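You operate a simulated robot arm through the tools that you are given. There is no shell and no other tool. Be economical: measure what you need, move in short steps, check, and stop when the job is done.

You run a simulated two-armed robot. Do the job below in one go: nothing can be reset, and whatever is moved stays where it is left.

## Task
Pick up the filter box marked "Y527" from the top shelf of the air cabinet with one hand, pass it to the other hand and put it on the right end of the bottom shelf of the lid stand. Set down upright: filter box.

It is judged by the outcome, as a careful person would: the job done as asked, and still so three seconds after it is handed in. It fails if anything else is knocked over, pushed out of place, dropped, spilled or broken. A push-on lid holds only when it is set on centred and level and pressed home; a screw cap is set on level and turned clockwise until tight.

## Robot
Two 7-joint arms with three-finger grippers on one trunk, on a base that drives. Base frame: it is fixed to the floor where the robot stands at the start and does not move with it; the origin is under the middle of the robot, x ahead of it, y to its left, z up. Readings come in m, rad, newtons and seconds.
The left shoulder is at the start at [0.081, 0.126, 1.137], the right one opposite. Each reaches about 0.939 m from its shoulder. Places, roughly: right end of the bottom shelf of the lid stand [-1.5, 0.4, 0.4]. Payload 2.94 kg a hand.
The tool frame of a hand sits at the grasp point between the pads (the TCP): z along the fingers, y along the line on which they close. The tips reach 0.03 m beyond it. Largest opening 0.128 m; the body of the gripper starts 0.093 m behind the TCP.
Orientation is told as [roll, pitch, yaw] about the base's x, y, z axes, in that order, counted from this pose: with the fingers straight down and closing along the base's y, the tool's x points along the base's -x, its y along +y and its z along -z.

## Interface
- The arms move only by the tool jog_arm. It takes "left_plan", "right_plan" or both (then of equal length, played together; a hand with none holds still); each is one flat list of numbers, 7 for each row, row after row: the turn, a rotation vector about the tool's x, y, z in rad, then the shift along the tool's x, y, z in m, then the opening, from 0 (shut) to 1 (fully open). In form: [wx, wy, wz, x, y, z, gripper, wx, wy, wz, x, y, z, gripper, ...]. A call has 1 to 8 rows; each row shifts and turns the commanded pose from where the row before left it, along the tool's axes as they then stand. Each row takes 0.2 s and may step no farther than 0.05 m and 0.15 rad from the row before; otherwise, or with a gripper value out of range, the whole call is refused. A pose out of reach is approached as far as the arm can. The call stops where the force on the tool passes 40 N (or 10 N more than at its start, if that is more) or the arm is blocked; 0.2 s more then pass. Each finger halts on what it meets, pressing with about 28 N; the grip force reading is that of the motor and also rises with nothing between the fingers. The clock runs only during rows and for 0.2 s after the last one: add rows that do not move to give the fingers time. The reply holds the time, the measured pose of the TCP, the force on the tool along the base axes, the opening and the grip force, in the units named above and with some noise, with the torque about the TCP (base axes, N m) and any sound that the robot's microphone picked up.
- Cameras (640 x 400 px; columns grow to the right, rows downward): "scene" is now at [0.2106, -0.0258, 1.3537]; the picture's right is [-0.29, -0.96, 0.00], its down [-0.02, 0.00, -1.00] and it looks along [0.96, -0.29, -0.02] (base axes); focal length 214 px, centre (320, 200). "left" rides on the left gripper at [0.069, 0.015, -0.12] in its tool frame; the picture's right is [-0.21, 0.98, 0.00], its down [-0.82, -0.18, -0.54] and it looks along [-0.53, -0.12, 0.84] (tool axes); focal length 251 px, centre (320, 200). "right" rides on the right gripper at [0.069, -0.015, -0.12] in its tool frame; the picture's right is [0.22, 0.98, 0.00], its down [-0.82, 0.18, -0.54] and it looks along [-0.53, 0.12, 0.84] (tool axes); focal length 251 px, centre (320, 200). There is no depth. A picture from a camera that has moved, and an enlarged one, comes with that camera's place and axes in the base frame and with its lens.
- capture(camera): a new picture of that camera. No time passes.
- raise_lower(by): slides the trunk up (or, below 0, down) by that many m; the arms and the scene camera ride with it, the base frame stays. It gives what a move gives, with no picture.
- drive_base(legs): drives the robot by 1 to 6 legs, each [ahead, left, turn to the left] in m, m and rad, along the robot's own axes; the way and the turn of a leg run together, so that a leg with both is an arc; at most 1.5 m and 3.142 rad a leg. The arms and the cameras ride along, it lands a little off, and it stops where it bumps. It gives what a move gives.
- aim_head(pan, tilt): turns the head with the scene camera to pan (to the left, within 1.396 rad either way) and tilt (down, from -0.506 to 1.204), counted from straight ahead of the robot. It gives what a move gives.
- close_up(camera, box): a new picture of the part [left, top, right, bottom] of that camera's present view, enlarged. No time passes.
- hand_in(): hands the job in; it is judged then, once.

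Go step by step. Nothing tells you exact positions but the pictures and the camera data: compare them with the known pose of the tool, close in by small moves and look again before you grip or let go. The budget is 120 turns and 92 pictures, counting those below and the enlarged ones. Unless the task says otherwise, let go and move clear before handing in, and close with one line.

The tools are called after ">>>" as a command line: name --argument value ..., lists and objects as JSON in quotes. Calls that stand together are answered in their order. jog_arm: Moves the arms, as the interface text tells. Its arguments: {"type":"object","properties":{"left_plan":{"type":"array"},"right_plan":{"type":"array"}},"required":[]} The other tools are called the same way: raise_lower (by) slides the trunk up or down; drive_base (legs) drives the base; aim_head (pan, tilt) turns the head that bears the scene camera; capture (camera) takes a picture; close_up (camera, box) takes an enlarged picture of a part of a camera's view; hand_in () hands the job in.

At the start:

```text
t: 0.0
left_tool_pos: [0.6335, 0.0514, 0.9992]
left_ee_rot: [0.0, 0.001, -0.001]
left_ft_force: [1.2, 1.2, 0.8]
left_wrist_torque: [-0.02, -0.02, 0.03]
left_gripper_width: 0.1278
left_finger_force: 0.1
right_tool_pos: [0.4112, -0.3746, 1.1499]
right_ee_rot: [0.0, 0.002, -0.002]
right_ft_force: [0.8, -0.4, 0.2]
right_wrist_torque: [-0.02, 0.03, 0.01]
right_gripper_width: 0.1277
right_finger_force: 0.2
trunk travel left (down, up): [-0.354, 0.193]
robot x, y, heading: [0.0012, -0.0006, -0.002]
head pan, tilt: [-0.298, 0.016]
```

scene: 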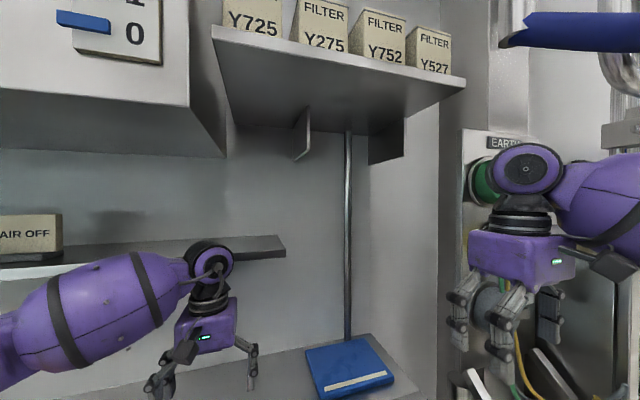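
right: 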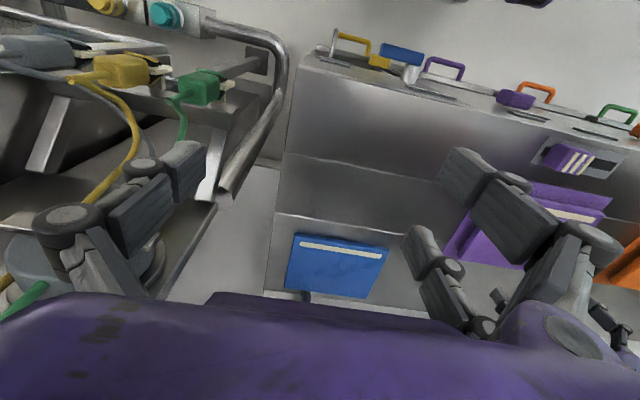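
left: 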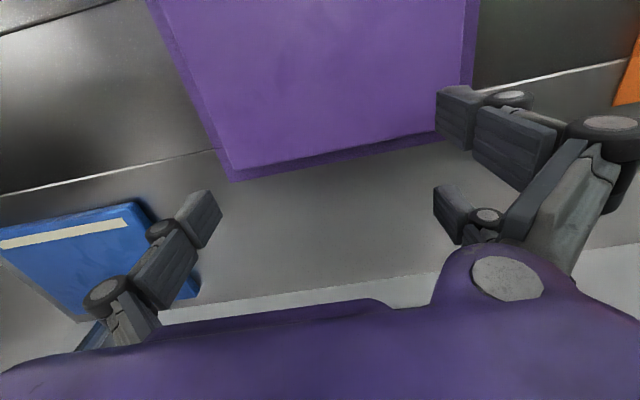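

The filter boxes stand on a top shelf, slightly above the head camera, with Y527 the rightmost of the four. I'll look closer at it with the head aimed that way.

>>> aim_head --pan -0.5 --tilt -0.3

>>> capture --camera "scene"

```text
t: 0.8
left_tool_pos: [0.633, 0.0519, 1.0007]
left_ee_rot: [0.0, 0.0, 0.002]
left_ft_force: [-0.8, -0.1, -1.1]
left_wrist_torque: [-0.01, 0.0, -0.01]
left_gripper_width: 0.128
left_finger_force: 0.1
right_tool_pos: [0.4114, -0.3731, 1.1504]
right_ee_rot: [0.0, 0.001, 0.0]
right_ft_force: [-0.7, -0.8, 0.2]
right_wrist_torque: [0.02, 0.04, 0.0]
right_gripper_width: 0.1283
right_finger_force: 0.0
trunk travel left (down, up): [-0.354, 0.193]
robot x, y, heading: [-0.0005, -0.0001, 0.001]
head pan, tilt: [-0.499, -0.3]
```

```text
88 pictures are left
camera scene: at [0.1933, -0.0367, 1.3806], right [-0.48, -0.88, 0.0], down [0.26, -0.14, -0.96], along [0.84, -0.46, 0.29], focal length 214 px, centre (320, 200)
```

scene: 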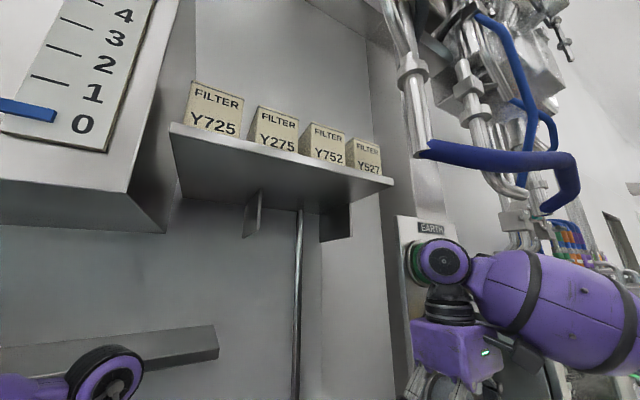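

I need a parallax baseline and room to raise the trunk safely, so I'll back off slightly and raise.

>>> drive_base --legs '[[-0.25, 0, 0]]'

>>> raise_lower --by 0.19

>>> aim_head --pan -0.5 --tilt 0.0

>>> capture --camera "scene"

```text
t: 2.6
left_tool_pos: [0.3824, 0.0501, 1.0005]
left_ee_rot: [0.002, 0.0, -0.001]
left_ft_force: [0.4, -0.6, 0.4]
left_wrist_torque: [-0.01, -0.03, 0.04]
left_gripper_width: 0.1278
left_finger_force: 0.1
right_tool_pos: [0.1585, -0.3755, 1.1501]
right_ee_rot: [0.0, -0.001, -0.003]
right_ft_force: [0.7, -0.8, -0.2]
right_wrist_torque: [0.03, -0.03, 0.03]
right_gripper_width: 0.128
right_finger_force: 0.1
trunk travel left (down, up): [-0.354, 0.193]
robot x, y, heading: [-0.2513, 0.0007, -0.003]
head pan, tilt: [-0.499, -0.3]
```

```text
t: 4.7
left_tool_pos: [0.382, 0.0496, 1.1878]
left_ee_rot: [-0.001, 0.003, -0.003]
left_ft_force: [0.5, 0.7, -0.1]
left_wrist_torque: [0.0, 0.01, 0.03]
left_gripper_width: 0.1281
left_finger_force: 0.0
right_tool_pos: [0.1584, -0.3736, 1.3394]
right_ee_rot: [0.0, 0.004, -0.003]
right_ft_force: [0.3, -0.3, 0.6]
right_wrist_torque: [-0.02, 0.03, 0.01]
right_gripper_width: 0.1282
right_finger_force: 0.0
trunk travel left (down, up): [-0.544, 0.003]
robot x, y, heading: [-0.2507, 0.0021, -0.002]
head pan, tilt: [-0.499, -0.3]
```

```text
t: 5.5
left_tool_pos: [0.381, 0.0501, 1.1888]
left_ee_rot: [0.001, -0.001, -0.001]
left_ft_force: [0.1, 0.3, 0.4]
left_wrist_torque: [0.01, 0.01, -0.01]
left_gripper_width: 0.128
left_finger_force: 0.0
right_tool_pos: [0.1577, -0.3747, 1.3391]
right_ee_rot: [-0.001, 0.0, -0.003]
right_ft_force: [0.3, -0.7, 0.1]
right_wrist_torque: [0.01, 0.0, 0.01]
right_gripper_width: 0.128
right_finger_force: 0.1
trunk travel left (down, up): [-0.544, 0.003]
robot x, y, heading: [-0.2531, -0.0023, 0.001]
head pan, tilt: [-0.499, 0.0]
```

```text
87 pictures are left
camera scene: at [-0.1666, -0.042, 1.5639], right [-0.48, -0.88, 0.0], down [0.0, 0.0, -1.0], along [0.88, -0.48, 0.0], focal length 214 px, centre (320, 200)
```

scene: 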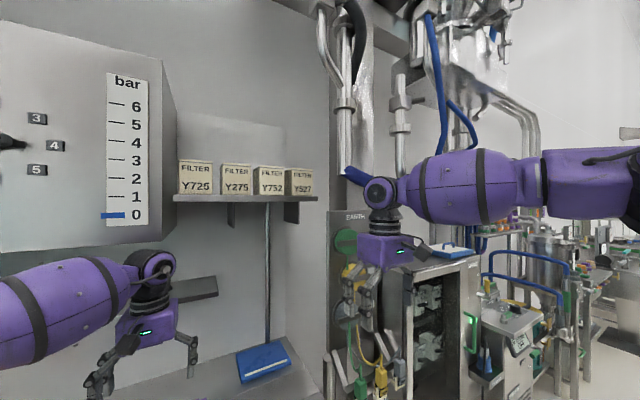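

Y527 is at about (300,183) here; I'll take an enlarged view for measurement.

>>> close_up --camera "scene" --box '[170, 130, 350, 240]'

```text
3.56 times, centred on (260, 185) of scene
camera zoom: at [-0.1666, -0.042, 1.5639], right [-0.48, -0.88, 0.0], down [0.0, 0.0, -1.0], along [0.88, -0.48, 0.0], focal length 763 px, centre (533, 253)
```

zoom: 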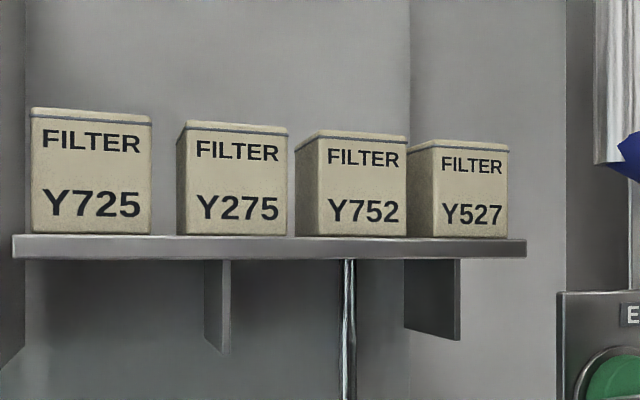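

Y527 triangulates to a front face near x≈0.525, y from −0.31 to −0.39, z from 1.58 to 1.67, and the gap to its neighbour is about 28 mm. Before choosing the grips I'll look around left and right, towards the lid stand.

>>> aim_head --pan 1.39 --tilt 0.3

>>> capture --camera "scene"

>>> aim_head --pan -1.39 --tilt 0.3

>>> capture --camera "scene"

```text
t: 7.4
left_tool_pos: [0.382, 0.0505, 1.1899]
left_ee_rot: [0.001, 0.001, -0.001]
left_ft_force: [-0.6, 0.5, 0.4]
left_wrist_torque: [0.0, -0.01, -0.01]
left_gripper_width: 0.128
left_finger_force: 0.1
right_tool_pos: [0.1593, -0.3755, 1.3407]
right_ee_rot: [0.0, 0.0, -0.004]
right_ft_force: [-0.4, -0.2, 0.0]
right_wrist_torque: [-0.04, 0.02, 0.01]
right_gripper_width: 0.128
right_finger_force: 0.0
trunk travel left (down, up): [-0.544, 0.003]
robot x, y, heading: [-0.2523, 0.0035, -0.003]
head pan, tilt: [1.389, 0.3]
```

```text
85 pictures are left
camera scene: at [-0.2283, 0.093, 1.5361], right [0.98, -0.18, 0.0], down [-0.05, -0.29, -0.96], along [0.18, 0.94, -0.3], focal length 214 px, centre (320, 200)
```

scene: 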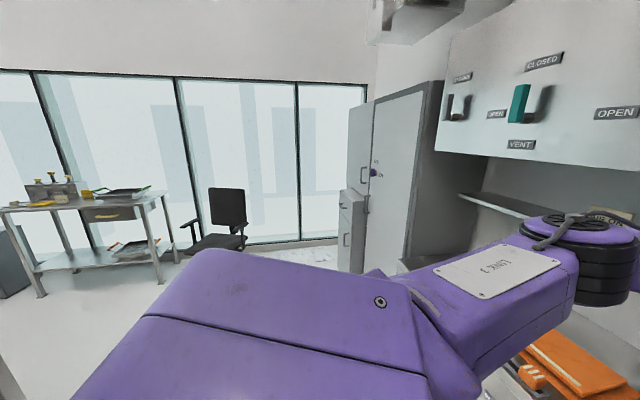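

```text
t: 9.8
left_tool_pos: [0.3809, 0.0501, 1.19]
left_ee_rot: [0.001, -0.001, -0.002]
left_ft_force: [-0.3, 0.4, 0.0]
left_wrist_torque: [-0.01, -0.01, 0.03]
left_gripper_width: 0.1278
left_finger_force: 0.0
right_tool_pos: [0.1587, -0.3749, 1.3396]
right_ee_rot: [-0.001, 0.001, -0.003]
right_ft_force: [0.1, 0.9, 0.7]
right_wrist_torque: [-0.01, 0.0, 0.05]
right_gripper_width: 0.128
right_finger_force: 0.0
trunk travel left (down, up): [-0.544, 0.003]
robot x, y, heading: [-0.2504, -0.0013, -0.001]
head pan, tilt: [-1.389, 0.3]
```

```text
84 pictures are left
camera scene: at [-0.2288, -0.0906, 1.5361], right [-0.98, -0.18, 0.0], down [-0.05, 0.29, -0.96], along [0.17, -0.94, -0.3], focal length 214 px, centre (320, 200)
```

scene: 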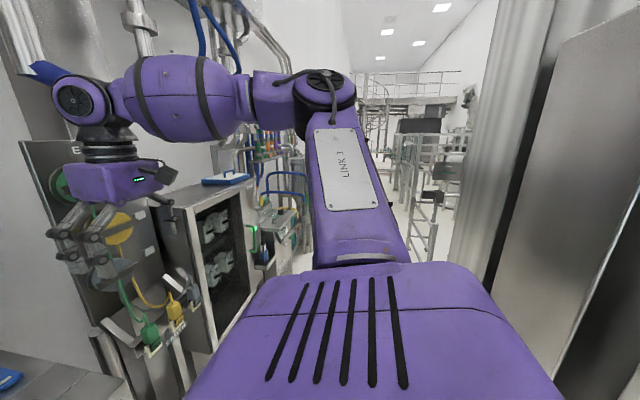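

The area on the left is open and the right is crowded. I'll pick with the right hand, tilted 45° forward-down and closing along y, after first pulling the left hand back and raising the right.

>>> jog_arm --left_plan '[0, 0, 0, 0.05, 0, 0, 1, 0, 0, 0, 0.05, 0, 0, 1, 0, 0, 0, 0.05, 0, 0, 1, 0, 0, 0, 0.05, 0, 0, 1, 0, 0, 0, 0, 0, 0, 1, 0, 0, 0, 0, 0, 0, 1]' --right_plan '[0, 0, 0, 0, 0, -0.05, 1, 0, 0, 0, 0, 0, -0.05, 1, 0, 0, 0, 0, 0, -0.05, 1, 0, 0, 0, 0, 0, -0.05, 1, 0, 0, 0, 0, 0, -0.05, 1, 0, 0, 0, 0, 0, -0.03, 1]'

>>> jog_arm --right_plan '[0, -0.131, 0, 0, 0, 0, 1, 0, -0.131, 0, 0, 0, 0, 1, 0, -0.131, 0, 0, 0, 0, 1, 0, -0.131, 0, 0, 0, 0, 1, 0, -0.131, 0, 0, 0, 0, 1, 0, -0.131, 0, 0, 0, 0, 1]'

>>> aim_head --pan -0.6 --tilt 0.0

>>> capture --camera "scene"

>>> capture --camera "right"

```text
t: 11.2
left_tool_pos: [0.18, 0.0522, 1.1908]
left_ee_rot: [-0.001, 0.0, -0.003]
left_ft_force: [0.0, -0.2, 0.2]
left_wrist_torque: [-0.01, 0.03, 0.02]
left_gripper_width: 0.1281
left_finger_force: 0.1
right_tool_pos: [0.1392, -0.3772, 1.5648]
right_ee_rot: [-0.001, -0.003, -0.003]
right_ft_force: [-1.2, 0.1, 0.3]
right_wrist_torque: [0.02, 0.0, 0.04]
right_gripper_width: 0.128
right_finger_force: 0.1
right hand out of reach, approached as far as the arm can: row 5, 6
trunk travel left (down, up): [-0.544, 0.003]
robot x, y, heading: [-0.2536, 0.0005, -0.001]
head pan, tilt: [-1.389, 0.3]
```

```text
t: 12.6
left_tool_pos: [0.181, 0.0508, 1.1883]
left_ee_rot: [-0.002, 0.003, -0.003]
left_ft_force: [0.2, 0.3, 0.3]
left_wrist_torque: [0.02, 0.01, 0.0]
left_gripper_width: 0.1279
left_finger_force: 0.0
right_tool_pos: [0.1411, -0.376, 1.5628]
right_ee_rot: [0.002, -0.789, -0.004]
right_ft_force: [-0.1, -0.6, -1.2]
right_wrist_torque: [0.03, 0.03, 0.02]
right_gripper_width: 0.128
right_finger_force: 0.2
trunk travel left (down, up): [-0.544, 0.003]
robot x, y, heading: [-0.2544, 0.0044, -0.003]
head pan, tilt: [-1.389, 0.3]
```

```text
t: 13.8
left_tool_pos: [0.1807, 0.052, 1.1914]
left_ee_rot: [0.0, 0.0, -0.001]
left_ft_force: [0.4, -0.1, -0.7]
left_wrist_torque: [0.0, 0.01, -0.01]
left_gripper_width: 0.128
left_finger_force: 0.1
right_tool_pos: [0.1398, -0.3755, 1.5626]
right_ee_rot: [0.0, -0.783, -0.004]
right_ft_force: [0.4, 0.3, -0.2]
right_wrist_torque: [0.0, 0.0, 0.01]
right_gripper_width: 0.1282
right_finger_force: 0.1
trunk travel left (down, up): [-0.544, 0.003]
robot x, y, heading: [-0.2534, -0.0004, -0.005]
head pan, tilt: [-0.6, 0.0]
```

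```text
83 pictures are left
camera scene: at [-0.1714, -0.05, 1.5638], right [-0.57, -0.82, 0.0], down [0.0, 0.0, -1.0], along [0.82, -0.57, 0.0], focal length 214 px, centre (320, 200)
```

scene: 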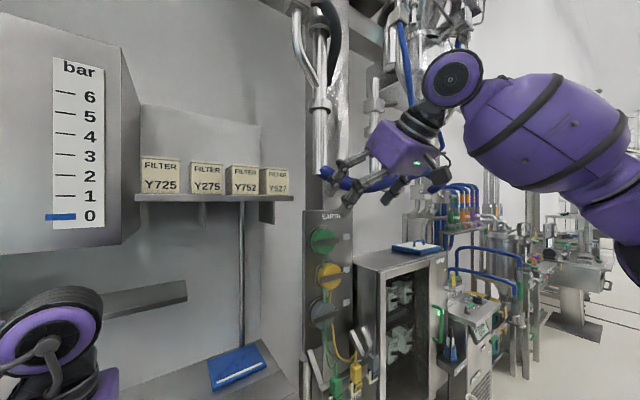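

```text
82 pictures are left
camera right: at [0.0068, -0.3899, 1.5986], right [-0.15, 0.98, -0.15], down [0.2, 0.18, 0.96], along [0.97, 0.11, -0.22], focal length 251 px, centre (320, 200)
```

right: 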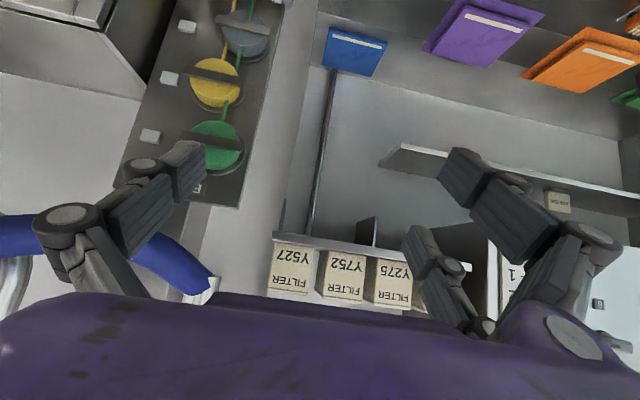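

The right wrist camera sees Y527 (upside down) and confirms its position at about y −0.36, z 1.63. I'll enlarge that view to refine.

>>> close_up --camera "right" --box '[240, 210, 400, 310]'

```text
4.00 times, centred on (320, 260) of right
camera zoom: at [0.0068, -0.3899, 1.5986], right [-0.15, 0.98, -0.15], down [0.2, 0.18, 0.96], along [0.97, 0.11, -0.22], focal length 1006 px, centre (320, -40)
```

zoom: 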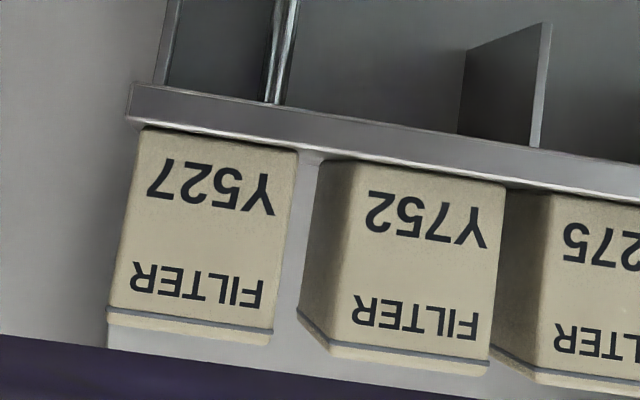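

Refined estimate for Y527: front face x≈0.56, y from −0.409 to −0.324, z from 1.58 to 1.68, with a blue hose end near (0.41, −0.50, 1.66) to avoid. I'll raise the hand above box height here to test reach, then drive forward.

>>> jog_arm --right_plan '[0, 0, 0, -0.033, 0, -0.033, 0.82, 0, 0, 0, -0.033, 0, -0.033, 0.82, 0, 0, 0, -0.033, 0, -0.033, 0.82]'

>>> drive_base --legs '[[0.15, 0, 0]]'

>>> capture --camera "scene"

>>> capture --camera "right"

```text
t: 14.6
left_tool_pos: [0.181, 0.0534, 1.19]
left_ee_rot: [-0.002, 0.0, -0.003]
left_ft_force: [-0.1, -0.2, -1.2]
left_wrist_torque: [-0.06, -0.01, 0.02]
left_gripper_width: 0.1279
left_finger_force: 0.1
right_tool_pos: [0.1415, -0.3726, 1.7043]
right_ee_rot: [-0.001, -0.786, -0.001]
right_ft_force: [0.4, 1.0, -0.9]
right_wrist_torque: [-0.01, 0.05, -0.02]
right_gripper_width: 0.1053
right_finger_force: 0.1
trunk travel left (down, up): [-0.544, 0.003]
robot x, y, heading: [-0.2497, -0.001, -0.003]
head pan, tilt: [-0.6, 0.0]
```

```text
t: 16.0
left_tool_pos: [0.3319, 0.0525, 1.1914]
left_ee_rot: [0.001, -0.003, -0.005]
left_ft_force: [-0.3, -0.5, -0.3]
left_wrist_torque: [0.02, -0.01, 0.01]
left_gripper_width: 0.1278
left_finger_force: 0.1
right_tool_pos: [0.2905, -0.3741, 1.7054]
right_ee_rot: [-0.001, -0.791, -0.003]
right_ft_force: [-0.6, 0.0, -0.1]
right_wrist_torque: [-0.01, -0.02, -0.01]
right_gripper_width: 0.1051
right_finger_force: 0.2
trunk travel left (down, up): [-0.544, 0.003]
robot x, y, heading: [-0.0921, 0.0013, -0.0]
head pan, tilt: [-0.6, 0.0]
```

```text
80 pictures are left
camera scene: at [-0.0201, -0.0503, 1.5642], right [-0.57, -0.82, 0.0], down [0.0, 0.0, -1.0], along [0.82, -0.57, 0.0], focal length 214 px, centre (320, 200)
```

scene: 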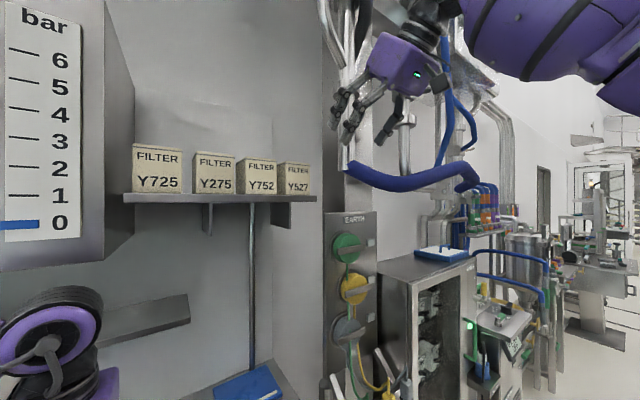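

```text
79 pictures are left
camera right: at [0.1575, -0.3898, 1.7404], right [-0.15, 0.98, -0.15], down [0.19, 0.18, 0.96], along [0.97, 0.11, -0.22], focal length 251 px, centre (320, 200)
```

right: 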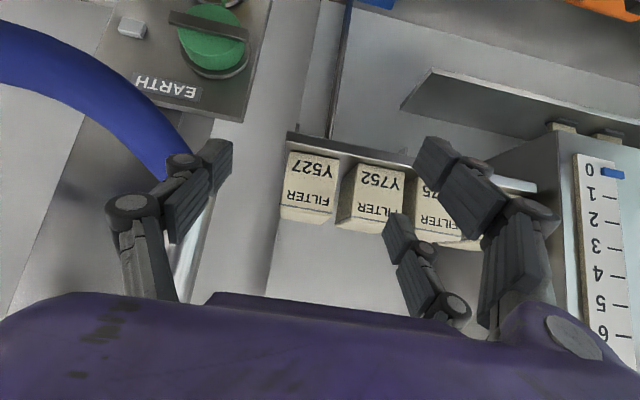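

I want to see the actual finger shape before planning clearances, so I'll enlarge the hand in the scene view and the boxes in the wrist view.

>>> close_up --camera "scene" --box '[320, 10, 480, 110]'

>>> close_up --camera "right" --box '[260, 110, 420, 260]'

>>> close_up --camera "scene" --box '[200, 130, 340, 230]'

```text
4.00 times, centred on (400, 60) of scene
camera zoom: at [-0.0201, -0.0503, 1.5642], right [-0.57, -0.82, 0.0], down [0.0, 0.0, -1.0], along [0.82, -0.57, 0.0], focal length 858 px, centre (0, 760)
```

zoom: 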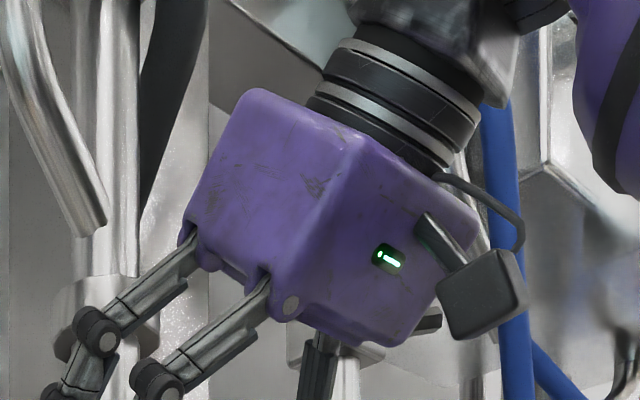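

```text
2.67 times, centred on (340, 185) of right
camera zoom: at [0.1575, -0.3898, 1.7404], right [-0.15, 0.98, -0.15], down [0.19, 0.18, 0.96], along [0.97, 0.11, -0.22], focal length 670 px, centre (267, 240)
```

zoom: 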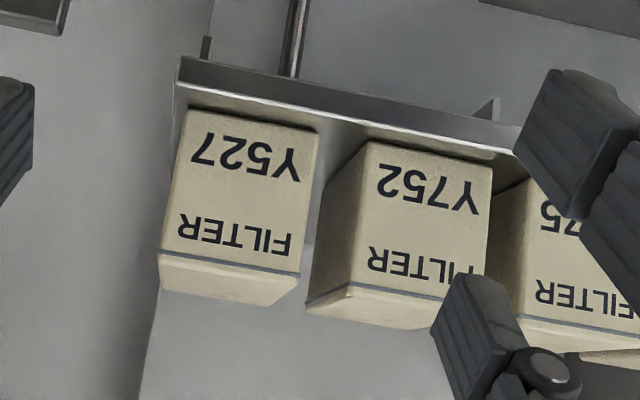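

```text
4.00 times, centred on (270, 180) of scene
camera zoom: at [-0.0201, -0.0503, 1.5642], right [-0.57, -0.82, 0.0], down [0.0, 0.0, -1.0], along [0.82, -0.57, 0.0], focal length 858 px, centre (520, 280)
```

zoom: 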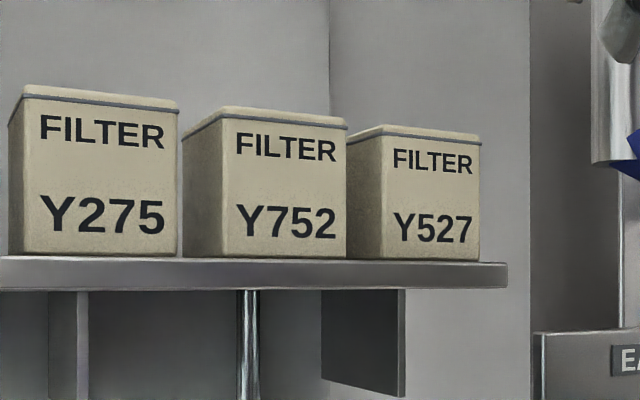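

The wrist and scene views agree: Y527 front x≈0.546, y from −0.406 to −0.323, z from 1.58 to 1.675. I'll drive 0.09 m forward, then bring the hand level with the box and check alignment.

>>> drive_base --legs '[[0.09, 0, 0]]'

>>> jog_arm --right_plan '[0, 0, 0, 0.023, 0.005, 0.023, 0.82, 0, 0, 0, 0.023, 0.005, 0.023, 0.82]'

>>> capture --camera "right"

>>> capture --camera "scene"

```text
t: 17.1
left_tool_pos: [0.4201, 0.0527, 1.1924]
left_ee_rot: [0.0, -0.006, 0.0]
left_ft_force: [0.5, -0.1, 0.2]
left_wrist_torque: [-0.01, -0.04, -0.03]
left_gripper_width: 0.1281
left_finger_force: 0.1
right_tool_pos: [0.3785, -0.3735, 1.7073]
right_ee_rot: [0.001, -0.793, -0.001]
right_ft_force: [-0.1, -0.3, 1.1]
right_wrist_torque: [-0.01, -0.02, 0.0]
right_gripper_width: 0.1051
right_finger_force: 0.1
trunk travel left (down, up): [-0.544, 0.003]
robot x, y, heading: [-0.0077, -0.0013, -0.005]
head pan, tilt: [-0.6, 0.0]
```

```text
t: 17.7
left_tool_pos: [0.4231, 0.0518, 1.1904]
left_ee_rot: [0.0, 0.0, -0.002]
left_ft_force: [0.5, -0.9, 0.0]
left_wrist_torque: [0.0, -0.01, -0.02]
left_gripper_width: 0.1281
left_finger_force: 0.2
right_tool_pos: [0.3832, -0.3643, 1.6374]
right_ee_rot: [0.002, -0.789, -0.002]
right_ft_force: [0.6, -0.2, 0.3]
right_wrist_torque: [0.02, 0.01, 0.0]
right_gripper_width: 0.1051
right_finger_force: 0.0
trunk travel left (down, up): [-0.544, 0.003]
robot x, y, heading: [-0.0071, -0.0034, 0.002]
head pan, tilt: [-0.6, 0.0]
```

```text
75 pictures are left
camera right: at [0.2499, -0.3806, 1.6732], right [-0.15, 0.98, -0.15], down [0.19, 0.18, 0.96], along [0.97, 0.11, -0.22], focal length 251 px, centre (320, 200)
```

right: 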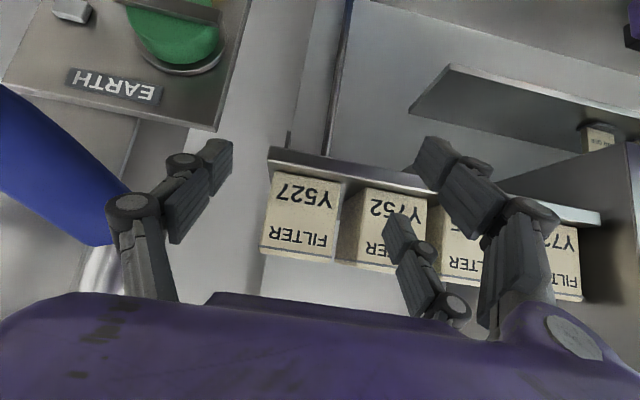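

```text
74 pictures are left
camera scene: at [0.0714, -0.0513, 1.5638], right [-0.57, -0.82, 0.0], down [0.0, 0.0, -1.0], along [0.82, -0.57, 0.0], focal length 214 px, centre (320, 200)
```

scene: 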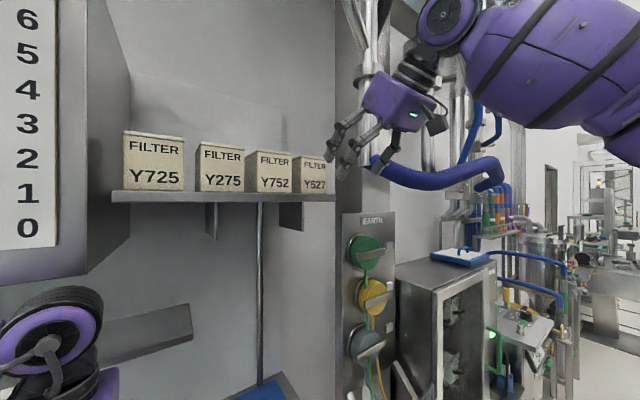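

Alignment looks right, with TCP y at −0.364 and box centre at −0.366. I'll advance in x toward the box in two stages.

>>> jog_arm --right_plan '[0, 0, 0, -0.0283, 0, 0.0283, 0.82, 0, 0, 0, -0.0283, 0, 0.0283, 0.82, 0, 0, 0, -0.0212, 0, 0.0212, 0.82]'

>>> capture --camera "right"

>>> capture --camera "scene"

```text
t: 18.5
left_tool_pos: [0.4255, 0.0525, 1.1898]
left_ee_rot: [-0.001, 0.002, -0.002]
left_ft_force: [0.1, 0.4, 0.4]
left_wrist_torque: [0.01, 0.04, 0.02]
left_gripper_width: 0.128
left_finger_force: 0.1
right_tool_pos: [0.4962, -0.3619, 1.6376]
right_ee_rot: [-0.001, -0.788, -0.002]
right_ft_force: [0.6, 0.2, 0.4]
right_wrist_torque: [0.03, 0.01, 0.01]
right_gripper_width: 0.1049
right_finger_force: 0.0
trunk travel left (down, up): [-0.544, 0.003]
robot x, y, heading: [-0.0089, -0.0006, -0.002]
head pan, tilt: [-0.6, 0.0]
```

```text
73 pictures are left
camera right: at [0.363, -0.378, 1.673], right [-0.15, 0.98, -0.15], down [0.2, 0.18, 0.96], along [0.97, 0.11, -0.22], focal length 251 px, centre (320, 200)
```

right: 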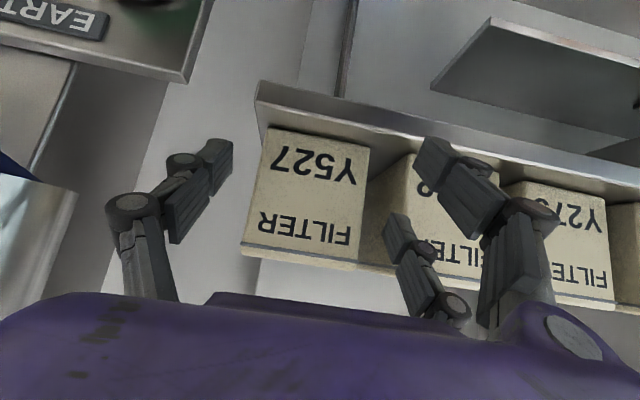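

```text
72 pictures are left
camera scene: at [0.0735, -0.05, 1.5637], right [-0.57, -0.82, 0.0], down [0.0, 0.0, -1.0], along [0.82, -0.57, 0.0], focal length 214 px, centre (320, 200)
```

scene: 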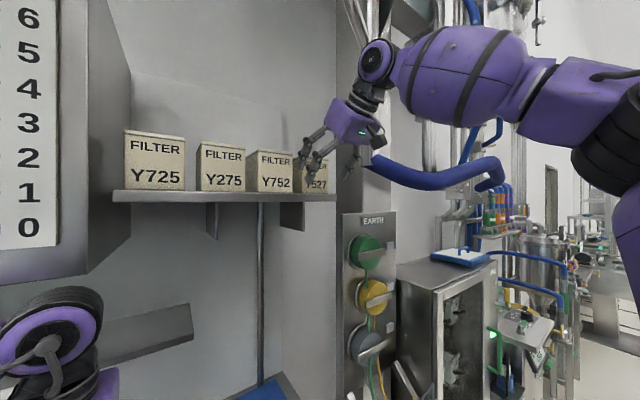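

Everything lines up, with the box spanning −0.406 to −0.3235. I'll advance 0.05 with a −2 mm y trim and look again.

>>> jog_arm --right_plan '[0, 0, 0, -0.0177, -0.001, 0.0177, 0.82, 0, 0, 0, -0.0177, -0.001, 0.0177, 0.82]'

>>> capture --camera "right"

```text
t: 19.1
left_tool_pos: [0.4253, 0.0522, 1.1885]
left_ee_rot: [0.002, 0.002, -0.002]
left_ft_force: [-0.3, 0.3, 0.7]
left_wrist_torque: [0.01, 0.04, -0.01]
left_gripper_width: 0.1281
left_finger_force: 0.0
right_tool_pos: [0.5464, -0.3666, 1.6381]
right_ee_rot: [0.001, -0.784, 0.001]
right_ft_force: [0.1, 0.4, -0.6]
right_wrist_torque: [0.0, 0.03, 0.0]
right_gripper_width: 0.105
right_finger_force: 0.0
trunk travel left (down, up): [-0.544, 0.003]
robot x, y, heading: [-0.0057, 0.0011, -0.002]
head pan, tilt: [-0.6, 0.0]
```

```text
71 pictures are left
camera right: at [0.4141, -0.3813, 1.6737], right [-0.15, 0.98, -0.15], down [0.2, 0.18, 0.96], along [0.97, 0.11, -0.22], focal length 251 px, centre (320, 200)
```

right: 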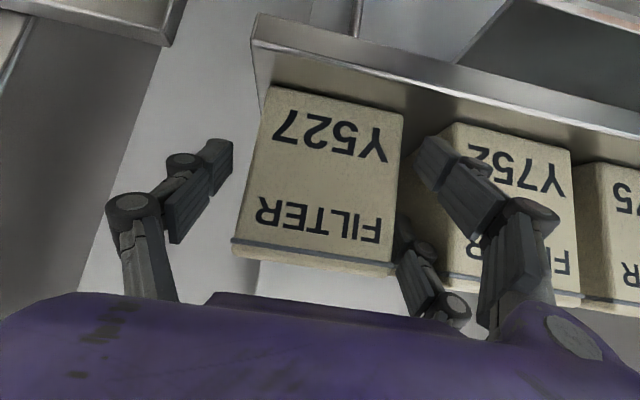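

The fingers straddle the box. I'll narrow the opening slightly to keep clear of Y752, then creep in and check.

>>> jog_arm --right_plan '[0, 0, 0, 0, 0, 0, 0.755, 0, 0, 0, -0.0106, 0, 0.0106, 0.755]'

>>> capture --camera "right"

>>> close_up --camera "scene" --box '[220, 120, 380, 220]'

```text
t: 19.7
left_tool_pos: [0.4248, 0.0528, 1.1883]
left_ee_rot: [0.0, 0.001, -0.002]
left_ft_force: [0.7, 0.5, -0.4]
left_wrist_torque: [-0.04, 0.0, 0.0]
left_gripper_width: 0.1279
left_finger_force: 0.0
right_tool_pos: [0.5611, -0.3647, 1.6383]
right_ee_rot: [-0.001, -0.785, 0.0]
right_ft_force: [-0.1, -0.3, -0.7]
right_wrist_torque: [-0.02, 0.02, -0.01]
right_gripper_width: 0.0964
right_finger_force: 0.0
trunk travel left (down, up): [-0.544, 0.003]
robot x, y, heading: [-0.0088, -0.0012, -0.002]
head pan, tilt: [-0.6, 0.0]
```

```text
70 pictures are left
camera right: at [0.4289, -0.3808, 1.6738], right [-0.15, 0.98, -0.15], down [0.2, 0.18, 0.96], along [0.97, 0.11, -0.22], focal length 251 px, centre (320, 200)
```

right: 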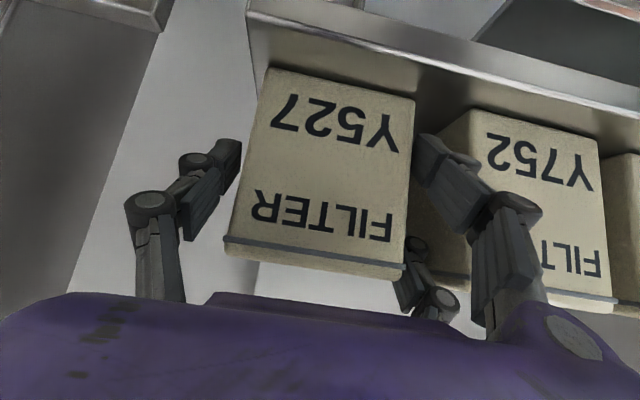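

```text
4.00 times, centred on (300, 170) of scene
camera zoom: at [0.0746, -0.0497, 1.5635], right [-0.57, -0.82, 0.0], down [0.0, 0.0, -1.0], along [0.82, -0.57, 0.0], focal length 858 px, centre (400, 320)
```

zoom: 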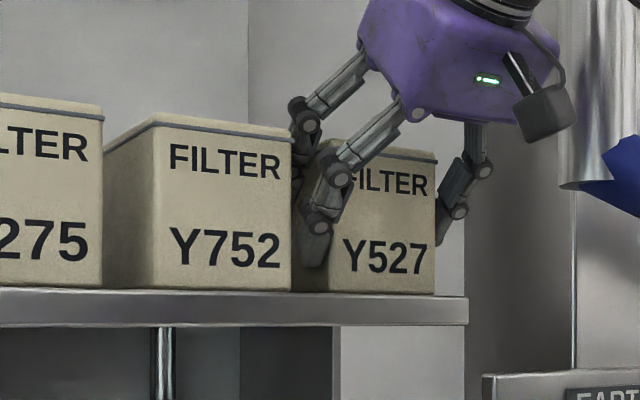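

The fingers slip cleanly between the boxes. I'll go in another 15 mm and close.

>>> jog_arm --right_plan '[0, 0, 0, -0.0106, 0, 0.0106, 0.755, 0, 0, 0, 0, 0, 0, 0.6, 0, 0, 0, 0, 0, 0, 0.5, 0, 0, 0, 0, 0, 0, 0.4, 0, 0, 0, 0, 0, 0, 0.4]'

>>> capture --camera "right"

```text
t: 20.9
left_tool_pos: [0.4233, 0.0522, 1.1903]
left_ee_rot: [-0.001, 0.001, -0.001]
left_ft_force: [0.2, 0.8, -1.1]
left_wrist_torque: [-0.05, -0.02, 0.04]
left_gripper_width: 0.1278
left_finger_force: 0.1
right_tool_pos: [0.5762, -0.3657, 1.64]
right_ee_rot: [0.0, -0.789, -0.003]
right_ft_force: [2.1, 0.6, 4.9]
right_wrist_torque: [0.19, -0.27, 0.02]
right_gripper_width: 0.0846
right_finger_force: 27.9
trunk travel left (down, up): [-0.544, 0.003]
robot x, y, heading: [-0.0085, -0.0026, -0.005]
head pan, tilt: [-0.6, 0.0]
```

```text
68 pictures are left
camera right: at [0.4424, -0.3823, 1.6754], right [-0.15, 0.98, -0.15], down [0.19, 0.18, 0.96], along [0.97, 0.11, -0.22], focal length 251 px, centre (320, 200)
```

right: 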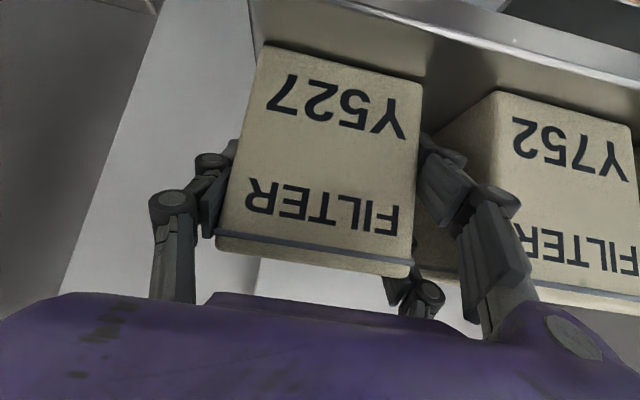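

The box is gripped at 84.6 mm width and 28 N. I'll lift it straight up 3 cm.

>>> jog_arm --right_plan '[0, 0, 0, -0.007, 0, -0.007, 0.4, 0, 0, 0, -0.007, 0, -0.007, 0.4, 0, 0, 0, -0.0085, 0, -0.0085, 0.4, 0, 0, 0, 0, 0, 0, 0.4]'

>>> close_up --camera "scene" --box '[220, 120, 380, 220]'

```text
t: 21.9
left_tool_pos: [0.4244, 0.0516, 1.1894]
left_ee_rot: [-0.002, 0.0, -0.002]
left_ft_force: [0.0, 0.9, 0.1]
left_wrist_torque: [0.01, -0.01, -0.02]
left_gripper_width: 0.128
left_finger_force: 0.0
right_tool_pos: [0.5742, -0.3671, 1.6683]
right_ee_rot: [-0.014, -0.791, 0.017]
right_ft_force: [0.0, -0.4, -2.7]
right_wrist_torque: [0.01, 0.07, 0.01]
right_gripper_width: 0.0845
right_finger_force: 27.8
right hand out of reach, approached as far as the arm can: row 3
trunk travel left (down, up): [-0.544, 0.003]
robot x, y, heading: [-0.0092, 0.0006, -0.003]
head pan, tilt: [-0.6, 0.0]
```

```text
4.00 times, centred on (300, 170) of scene
camera zoom: at [0.0722, -0.0506, 1.5638], right [-0.57, -0.82, 0.0], down [0.0, 0.0, -1.0], along [0.82, -0.57, 0.0], focal length 858 px, centre (400, 320)
```

zoom: 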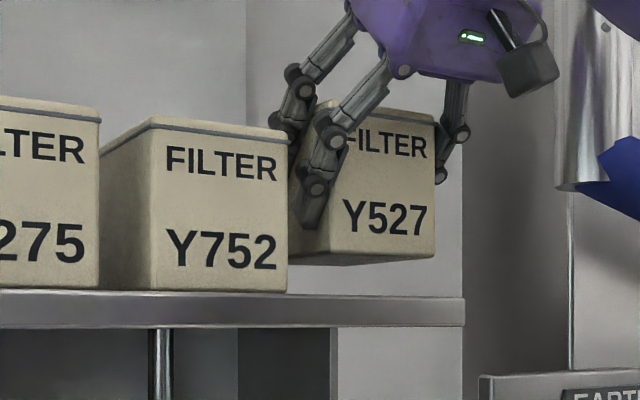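

Lifted about 28 mm and clear. I'll back the base straight out 0.35 m.

>>> drive_base --legs '[[-0.35, 0, 0]]'

>>> capture --camera "scene"

```text
t: 24.1
left_tool_pos: [0.0732, 0.0537, 1.1882]
left_ee_rot: [0.001, 0.003, 0.002]
left_ft_force: [0.0, -0.4, 0.5]
left_wrist_torque: [0.0, -0.01, 0.01]
left_gripper_width: 0.1283
left_finger_force: 0.1
right_tool_pos: [0.2247, -0.3643, 1.6662]
right_ee_rot: [-0.015, -0.787, 0.019]
right_ft_force: [0.3, 0.3, -3.6]
right_wrist_torque: [-0.01, 0.09, -0.01]
right_gripper_width: 0.0846
right_finger_force: 28.2
trunk travel left (down, up): [-0.544, 0.003]
robot x, y, heading: [-0.3608, 0.0013, 0.001]
head pan, tilt: [-0.6, 0.0]
```

```text
66 pictures are left
camera scene: at [-0.2785, -0.0503, 1.5635], right [-0.56, -0.83, 0.0], down [0.0, 0.0, -1.0], along [0.83, -0.56, 0.0], focal length 214 px, centre (320, 200)
```

scene: 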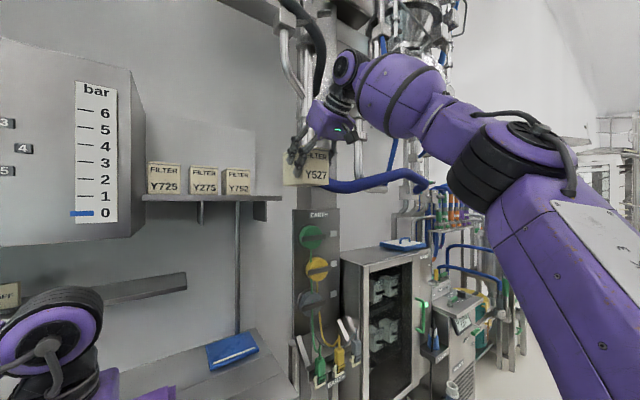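

Clear of the shelf. I'll draw the right hand in and down to a compact carrying position.

>>> jog_arm --right_plan '[0, 0, 0, 0.035, 0.018, 0.009, 0.4, 0, 0, 0, 0.035, 0.018, 0.009, 0.4, 0, 0, 0, 0.035, 0.018, 0.009, 0.4, 0, 0, 0, 0.035, 0.018, 0.009, 0.4, 0, 0, 0, 0.035, 0.018, 0.009, 0.4, 0, 0, 0, 0.035, 0.018, 0.009, 0.4, 0, 0, 0, 0.035, 0.018, 0.009, 0.4, 0, 0, 0, 0.035, 0.018, 0.009, 0.4]'

>>> drive_base --legs '[[0, 0, 1.6]]'

>>> aim_head --pan 1.3 --tilt 0.4

>>> capture --camera "scene"

```text
t: 25.9
left_tool_pos: [0.07, 0.0551, 1.19]
left_ee_rot: [0.0, 0.001, 0.001]
left_ft_force: [-1.4, 0.1, 0.8]
left_wrist_torque: [0.01, 0.0, 0.0]
left_gripper_width: 0.1284
left_finger_force: 0.0
right_tool_pos: [0.0733, -0.2215, 1.4191]
right_ee_rot: [-0.013, -0.791, 0.019]
right_ft_force: [0.1, 0.6, -2.1]
right_wrist_torque: [0.0, 0.07, 0.01]
right_gripper_width: 0.0846
right_finger_force: 27.4
trunk travel left (down, up): [-0.544, 0.003]
robot x, y, heading: [-0.3622, -0.0002, -0.001]
head pan, tilt: [-0.6, 0.0]
```

```text
t: 30.1
left_tool_pos: [-0.401, 0.433, 1.1893]
left_ee_rot: [0.001, -0.001, 1.543]
left_ft_force: [0.1, -0.2, 1.3]
left_wrist_torque: [0.0, -0.04, -0.01]
left_gripper_width: 0.1278
left_finger_force: 0.0
right_tool_pos: [-0.1267, 0.43, 1.4173]
right_ee_rot: [-0.015, -0.791, 1.561]
right_ft_force: [-0.9, 0.4, -3.8]
right_wrist_torque: [-0.11, -0.03, 0.0]
right_gripper_width: 0.0845
right_finger_force: 28.5
trunk travel left (down, up): [-0.544, 0.003]
robot x, y, heading: [-0.3587, -0.0012, 1.541]
head pan, tilt: [-0.6, 0.0]
```

```text
t: 32.0
left_tool_pos: [-0.4027, 0.4337, 1.1906]
left_ee_rot: [0.0, 0.001, 1.541]
left_ft_force: [0.4, -0.1, -0.5]
left_wrist_torque: [0.01, 0.02, -0.02]
left_gripper_width: 0.1279
left_finger_force: 0.0
right_tool_pos: [-0.1267, 0.4301, 1.4178]
right_ee_rot: [-0.014, -0.788, 1.561]
right_ft_force: [-1.9, 0.6, -2.2]
right_wrist_torque: [-0.12, -0.02, -0.02]
right_gripper_width: 0.0847
right_finger_force: 27.7
trunk travel left (down, up): [-0.544, 0.003]
robot x, y, heading: [-0.3603, -0.0026, 1.545]
head pan, tilt: [1.3, 0.4]
```

```text
65 pictures are left
camera scene: at [-0.4488, 0.0335, 1.5268], right [0.29, 0.96, 0.0], down [0.37, -0.11, -0.92], along [-0.88, 0.27, -0.39], focal length 214 px, centre (320, 200)
```

scene: 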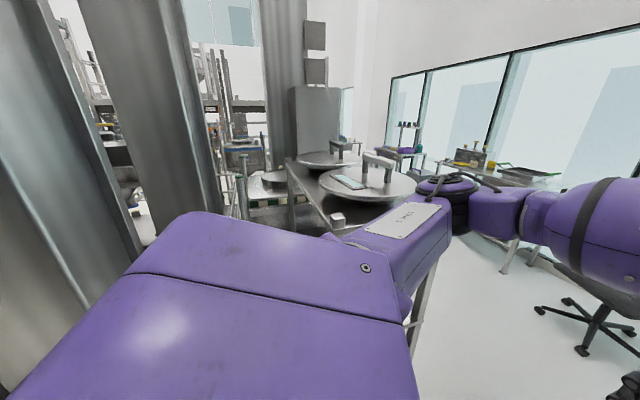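

The lid stand seems to be the table with the big round lids. I'll turn further to face it.

>>> drive_base --legs '[[0, 0, 1.3]]'

>>> aim_head --pan 0.0 --tilt 0.6

>>> capture --camera "scene"

```text
t: 35.6
left_tool_pos: [-0.7905, 0.0788, 1.1889]
left_ee_rot: [0.001, -0.001, 2.838]
left_ft_force: [0.0, -0.2, 0.5]
left_wrist_torque: [-0.02, 0.0, -0.02]
left_gripper_width: 0.1282
left_finger_force: 0.0
right_tool_pos: [-0.7115, 0.3433, 1.4171]
right_ee_rot: [-0.014, -0.788, 2.856]
right_ft_force: [0.5, 0.0, -2.9]
right_wrist_torque: [-0.03, -0.1, -0.02]
right_gripper_width: 0.0846
right_finger_force: 28.2
trunk travel left (down, up): [-0.544, 0.003]
robot x, y, heading: [-0.3598, 0.0019, 2.839]
head pan, tilt: [1.3, 0.4]
```

```text
t: 37.0
left_tool_pos: [-0.7895, 0.079, 1.1899]
left_ee_rot: [0.0, 0.001, 2.836]
left_ft_force: [-0.5, 0.0, 0.3]
left_wrist_torque: [0.02, -0.01, 0.02]
left_gripper_width: 0.1279
left_finger_force: 0.1
right_tool_pos: [-0.7117, 0.3436, 1.4178]
right_ee_rot: [-0.014, -0.79, 2.856]
right_ft_force: [0.1, 0.4, -2.1]
right_wrist_torque: [-0.05, -0.09, -0.01]
right_gripper_width: 0.0846
right_finger_force: 27.8
trunk travel left (down, up): [-0.544, 0.003]
robot x, y, heading: [-0.3621, 0.0022, 2.835]
head pan, tilt: [0.0, 0.6]
```

```text
64 pictures are left
camera scene: at [-0.4502, 0.0288, 1.5086], right [0.3, 0.95, 0.0], down [0.54, -0.17, -0.83], along [-0.79, 0.25, -0.56], focal length 214 px, centre (320, 200)
```

scene: 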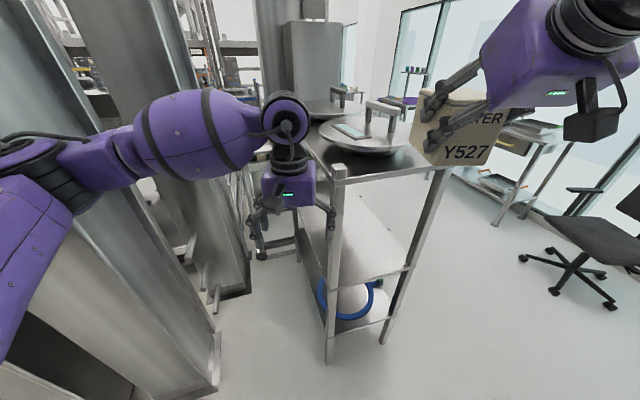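

The stand is an open three-tier rack (top ≈1.24 m, bottom shelf ≈0.35–0.4 m) with its near end at x≈−0.91, and the target end lies farther along −x. It is best reached from the open +y side, so I'll turn back to face +y, drive into free space and do the handover there.

>>> drive_base --legs '[[0, 0, -1.27], [0.5, 0, 0]]'

>>> aim_head --pan 0.5 --tilt 0.4

>>> capture --camera "scene"

```text
t: 43.1
left_tool_pos: [-0.4247, 0.9287, 1.19]
left_ee_rot: [0.0, -0.001, 1.582]
left_ft_force: [0.1, 0.5, 0.1]
left_wrist_torque: [0.01, 0.02, 0.0]
left_gripper_width: 0.1281
left_finger_force: 0.1
right_tool_pos: [-0.1483, 0.9342, 1.418]
right_ee_rot: [-0.015, -0.792, 1.602]
right_ft_force: [0.0, 0.5, -3.1]
right_wrist_torque: [-0.1, -0.02, 0.0]
right_gripper_width: 0.0847
right_finger_force: 28.4
trunk travel left (down, up): [-0.544, 0.003]
robot x, y, heading: [-0.3686, 0.4964, 1.586]
head pan, tilt: [0.0, 0.6]
```

```text
t: 44.0
left_tool_pos: [-0.4246, 0.9295, 1.19]
left_ee_rot: [0.001, -0.001, 1.583]
left_ft_force: [0.6, 0.3, -0.6]
left_wrist_torque: [0.0, -0.03, -0.01]
left_gripper_width: 0.128
left_finger_force: 0.2
right_tool_pos: [-0.1486, 0.9377, 1.418]
right_ee_rot: [-0.014, -0.789, 1.602]
right_ft_force: [0.8, 0.2, -2.8]
right_wrist_torque: [-0.09, -0.02, 0.0]
right_gripper_width: 0.0844
right_finger_force: 27.6
trunk travel left (down, up): [-0.544, 0.003]
robot x, y, heading: [-0.3654, 0.4979, 1.584]
head pan, tilt: [0.499, 0.4]
```

```text
63 pictures are left
camera scene: at [-0.4107, 0.5843, 1.5268], right [0.87, 0.49, 0.0], down [0.19, -0.34, -0.92], along [-0.45, 0.8, -0.39], focal length 214 px, centre (320, 200)
```

scene: 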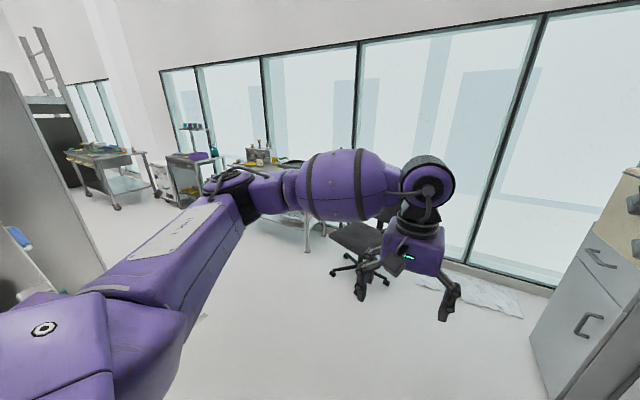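

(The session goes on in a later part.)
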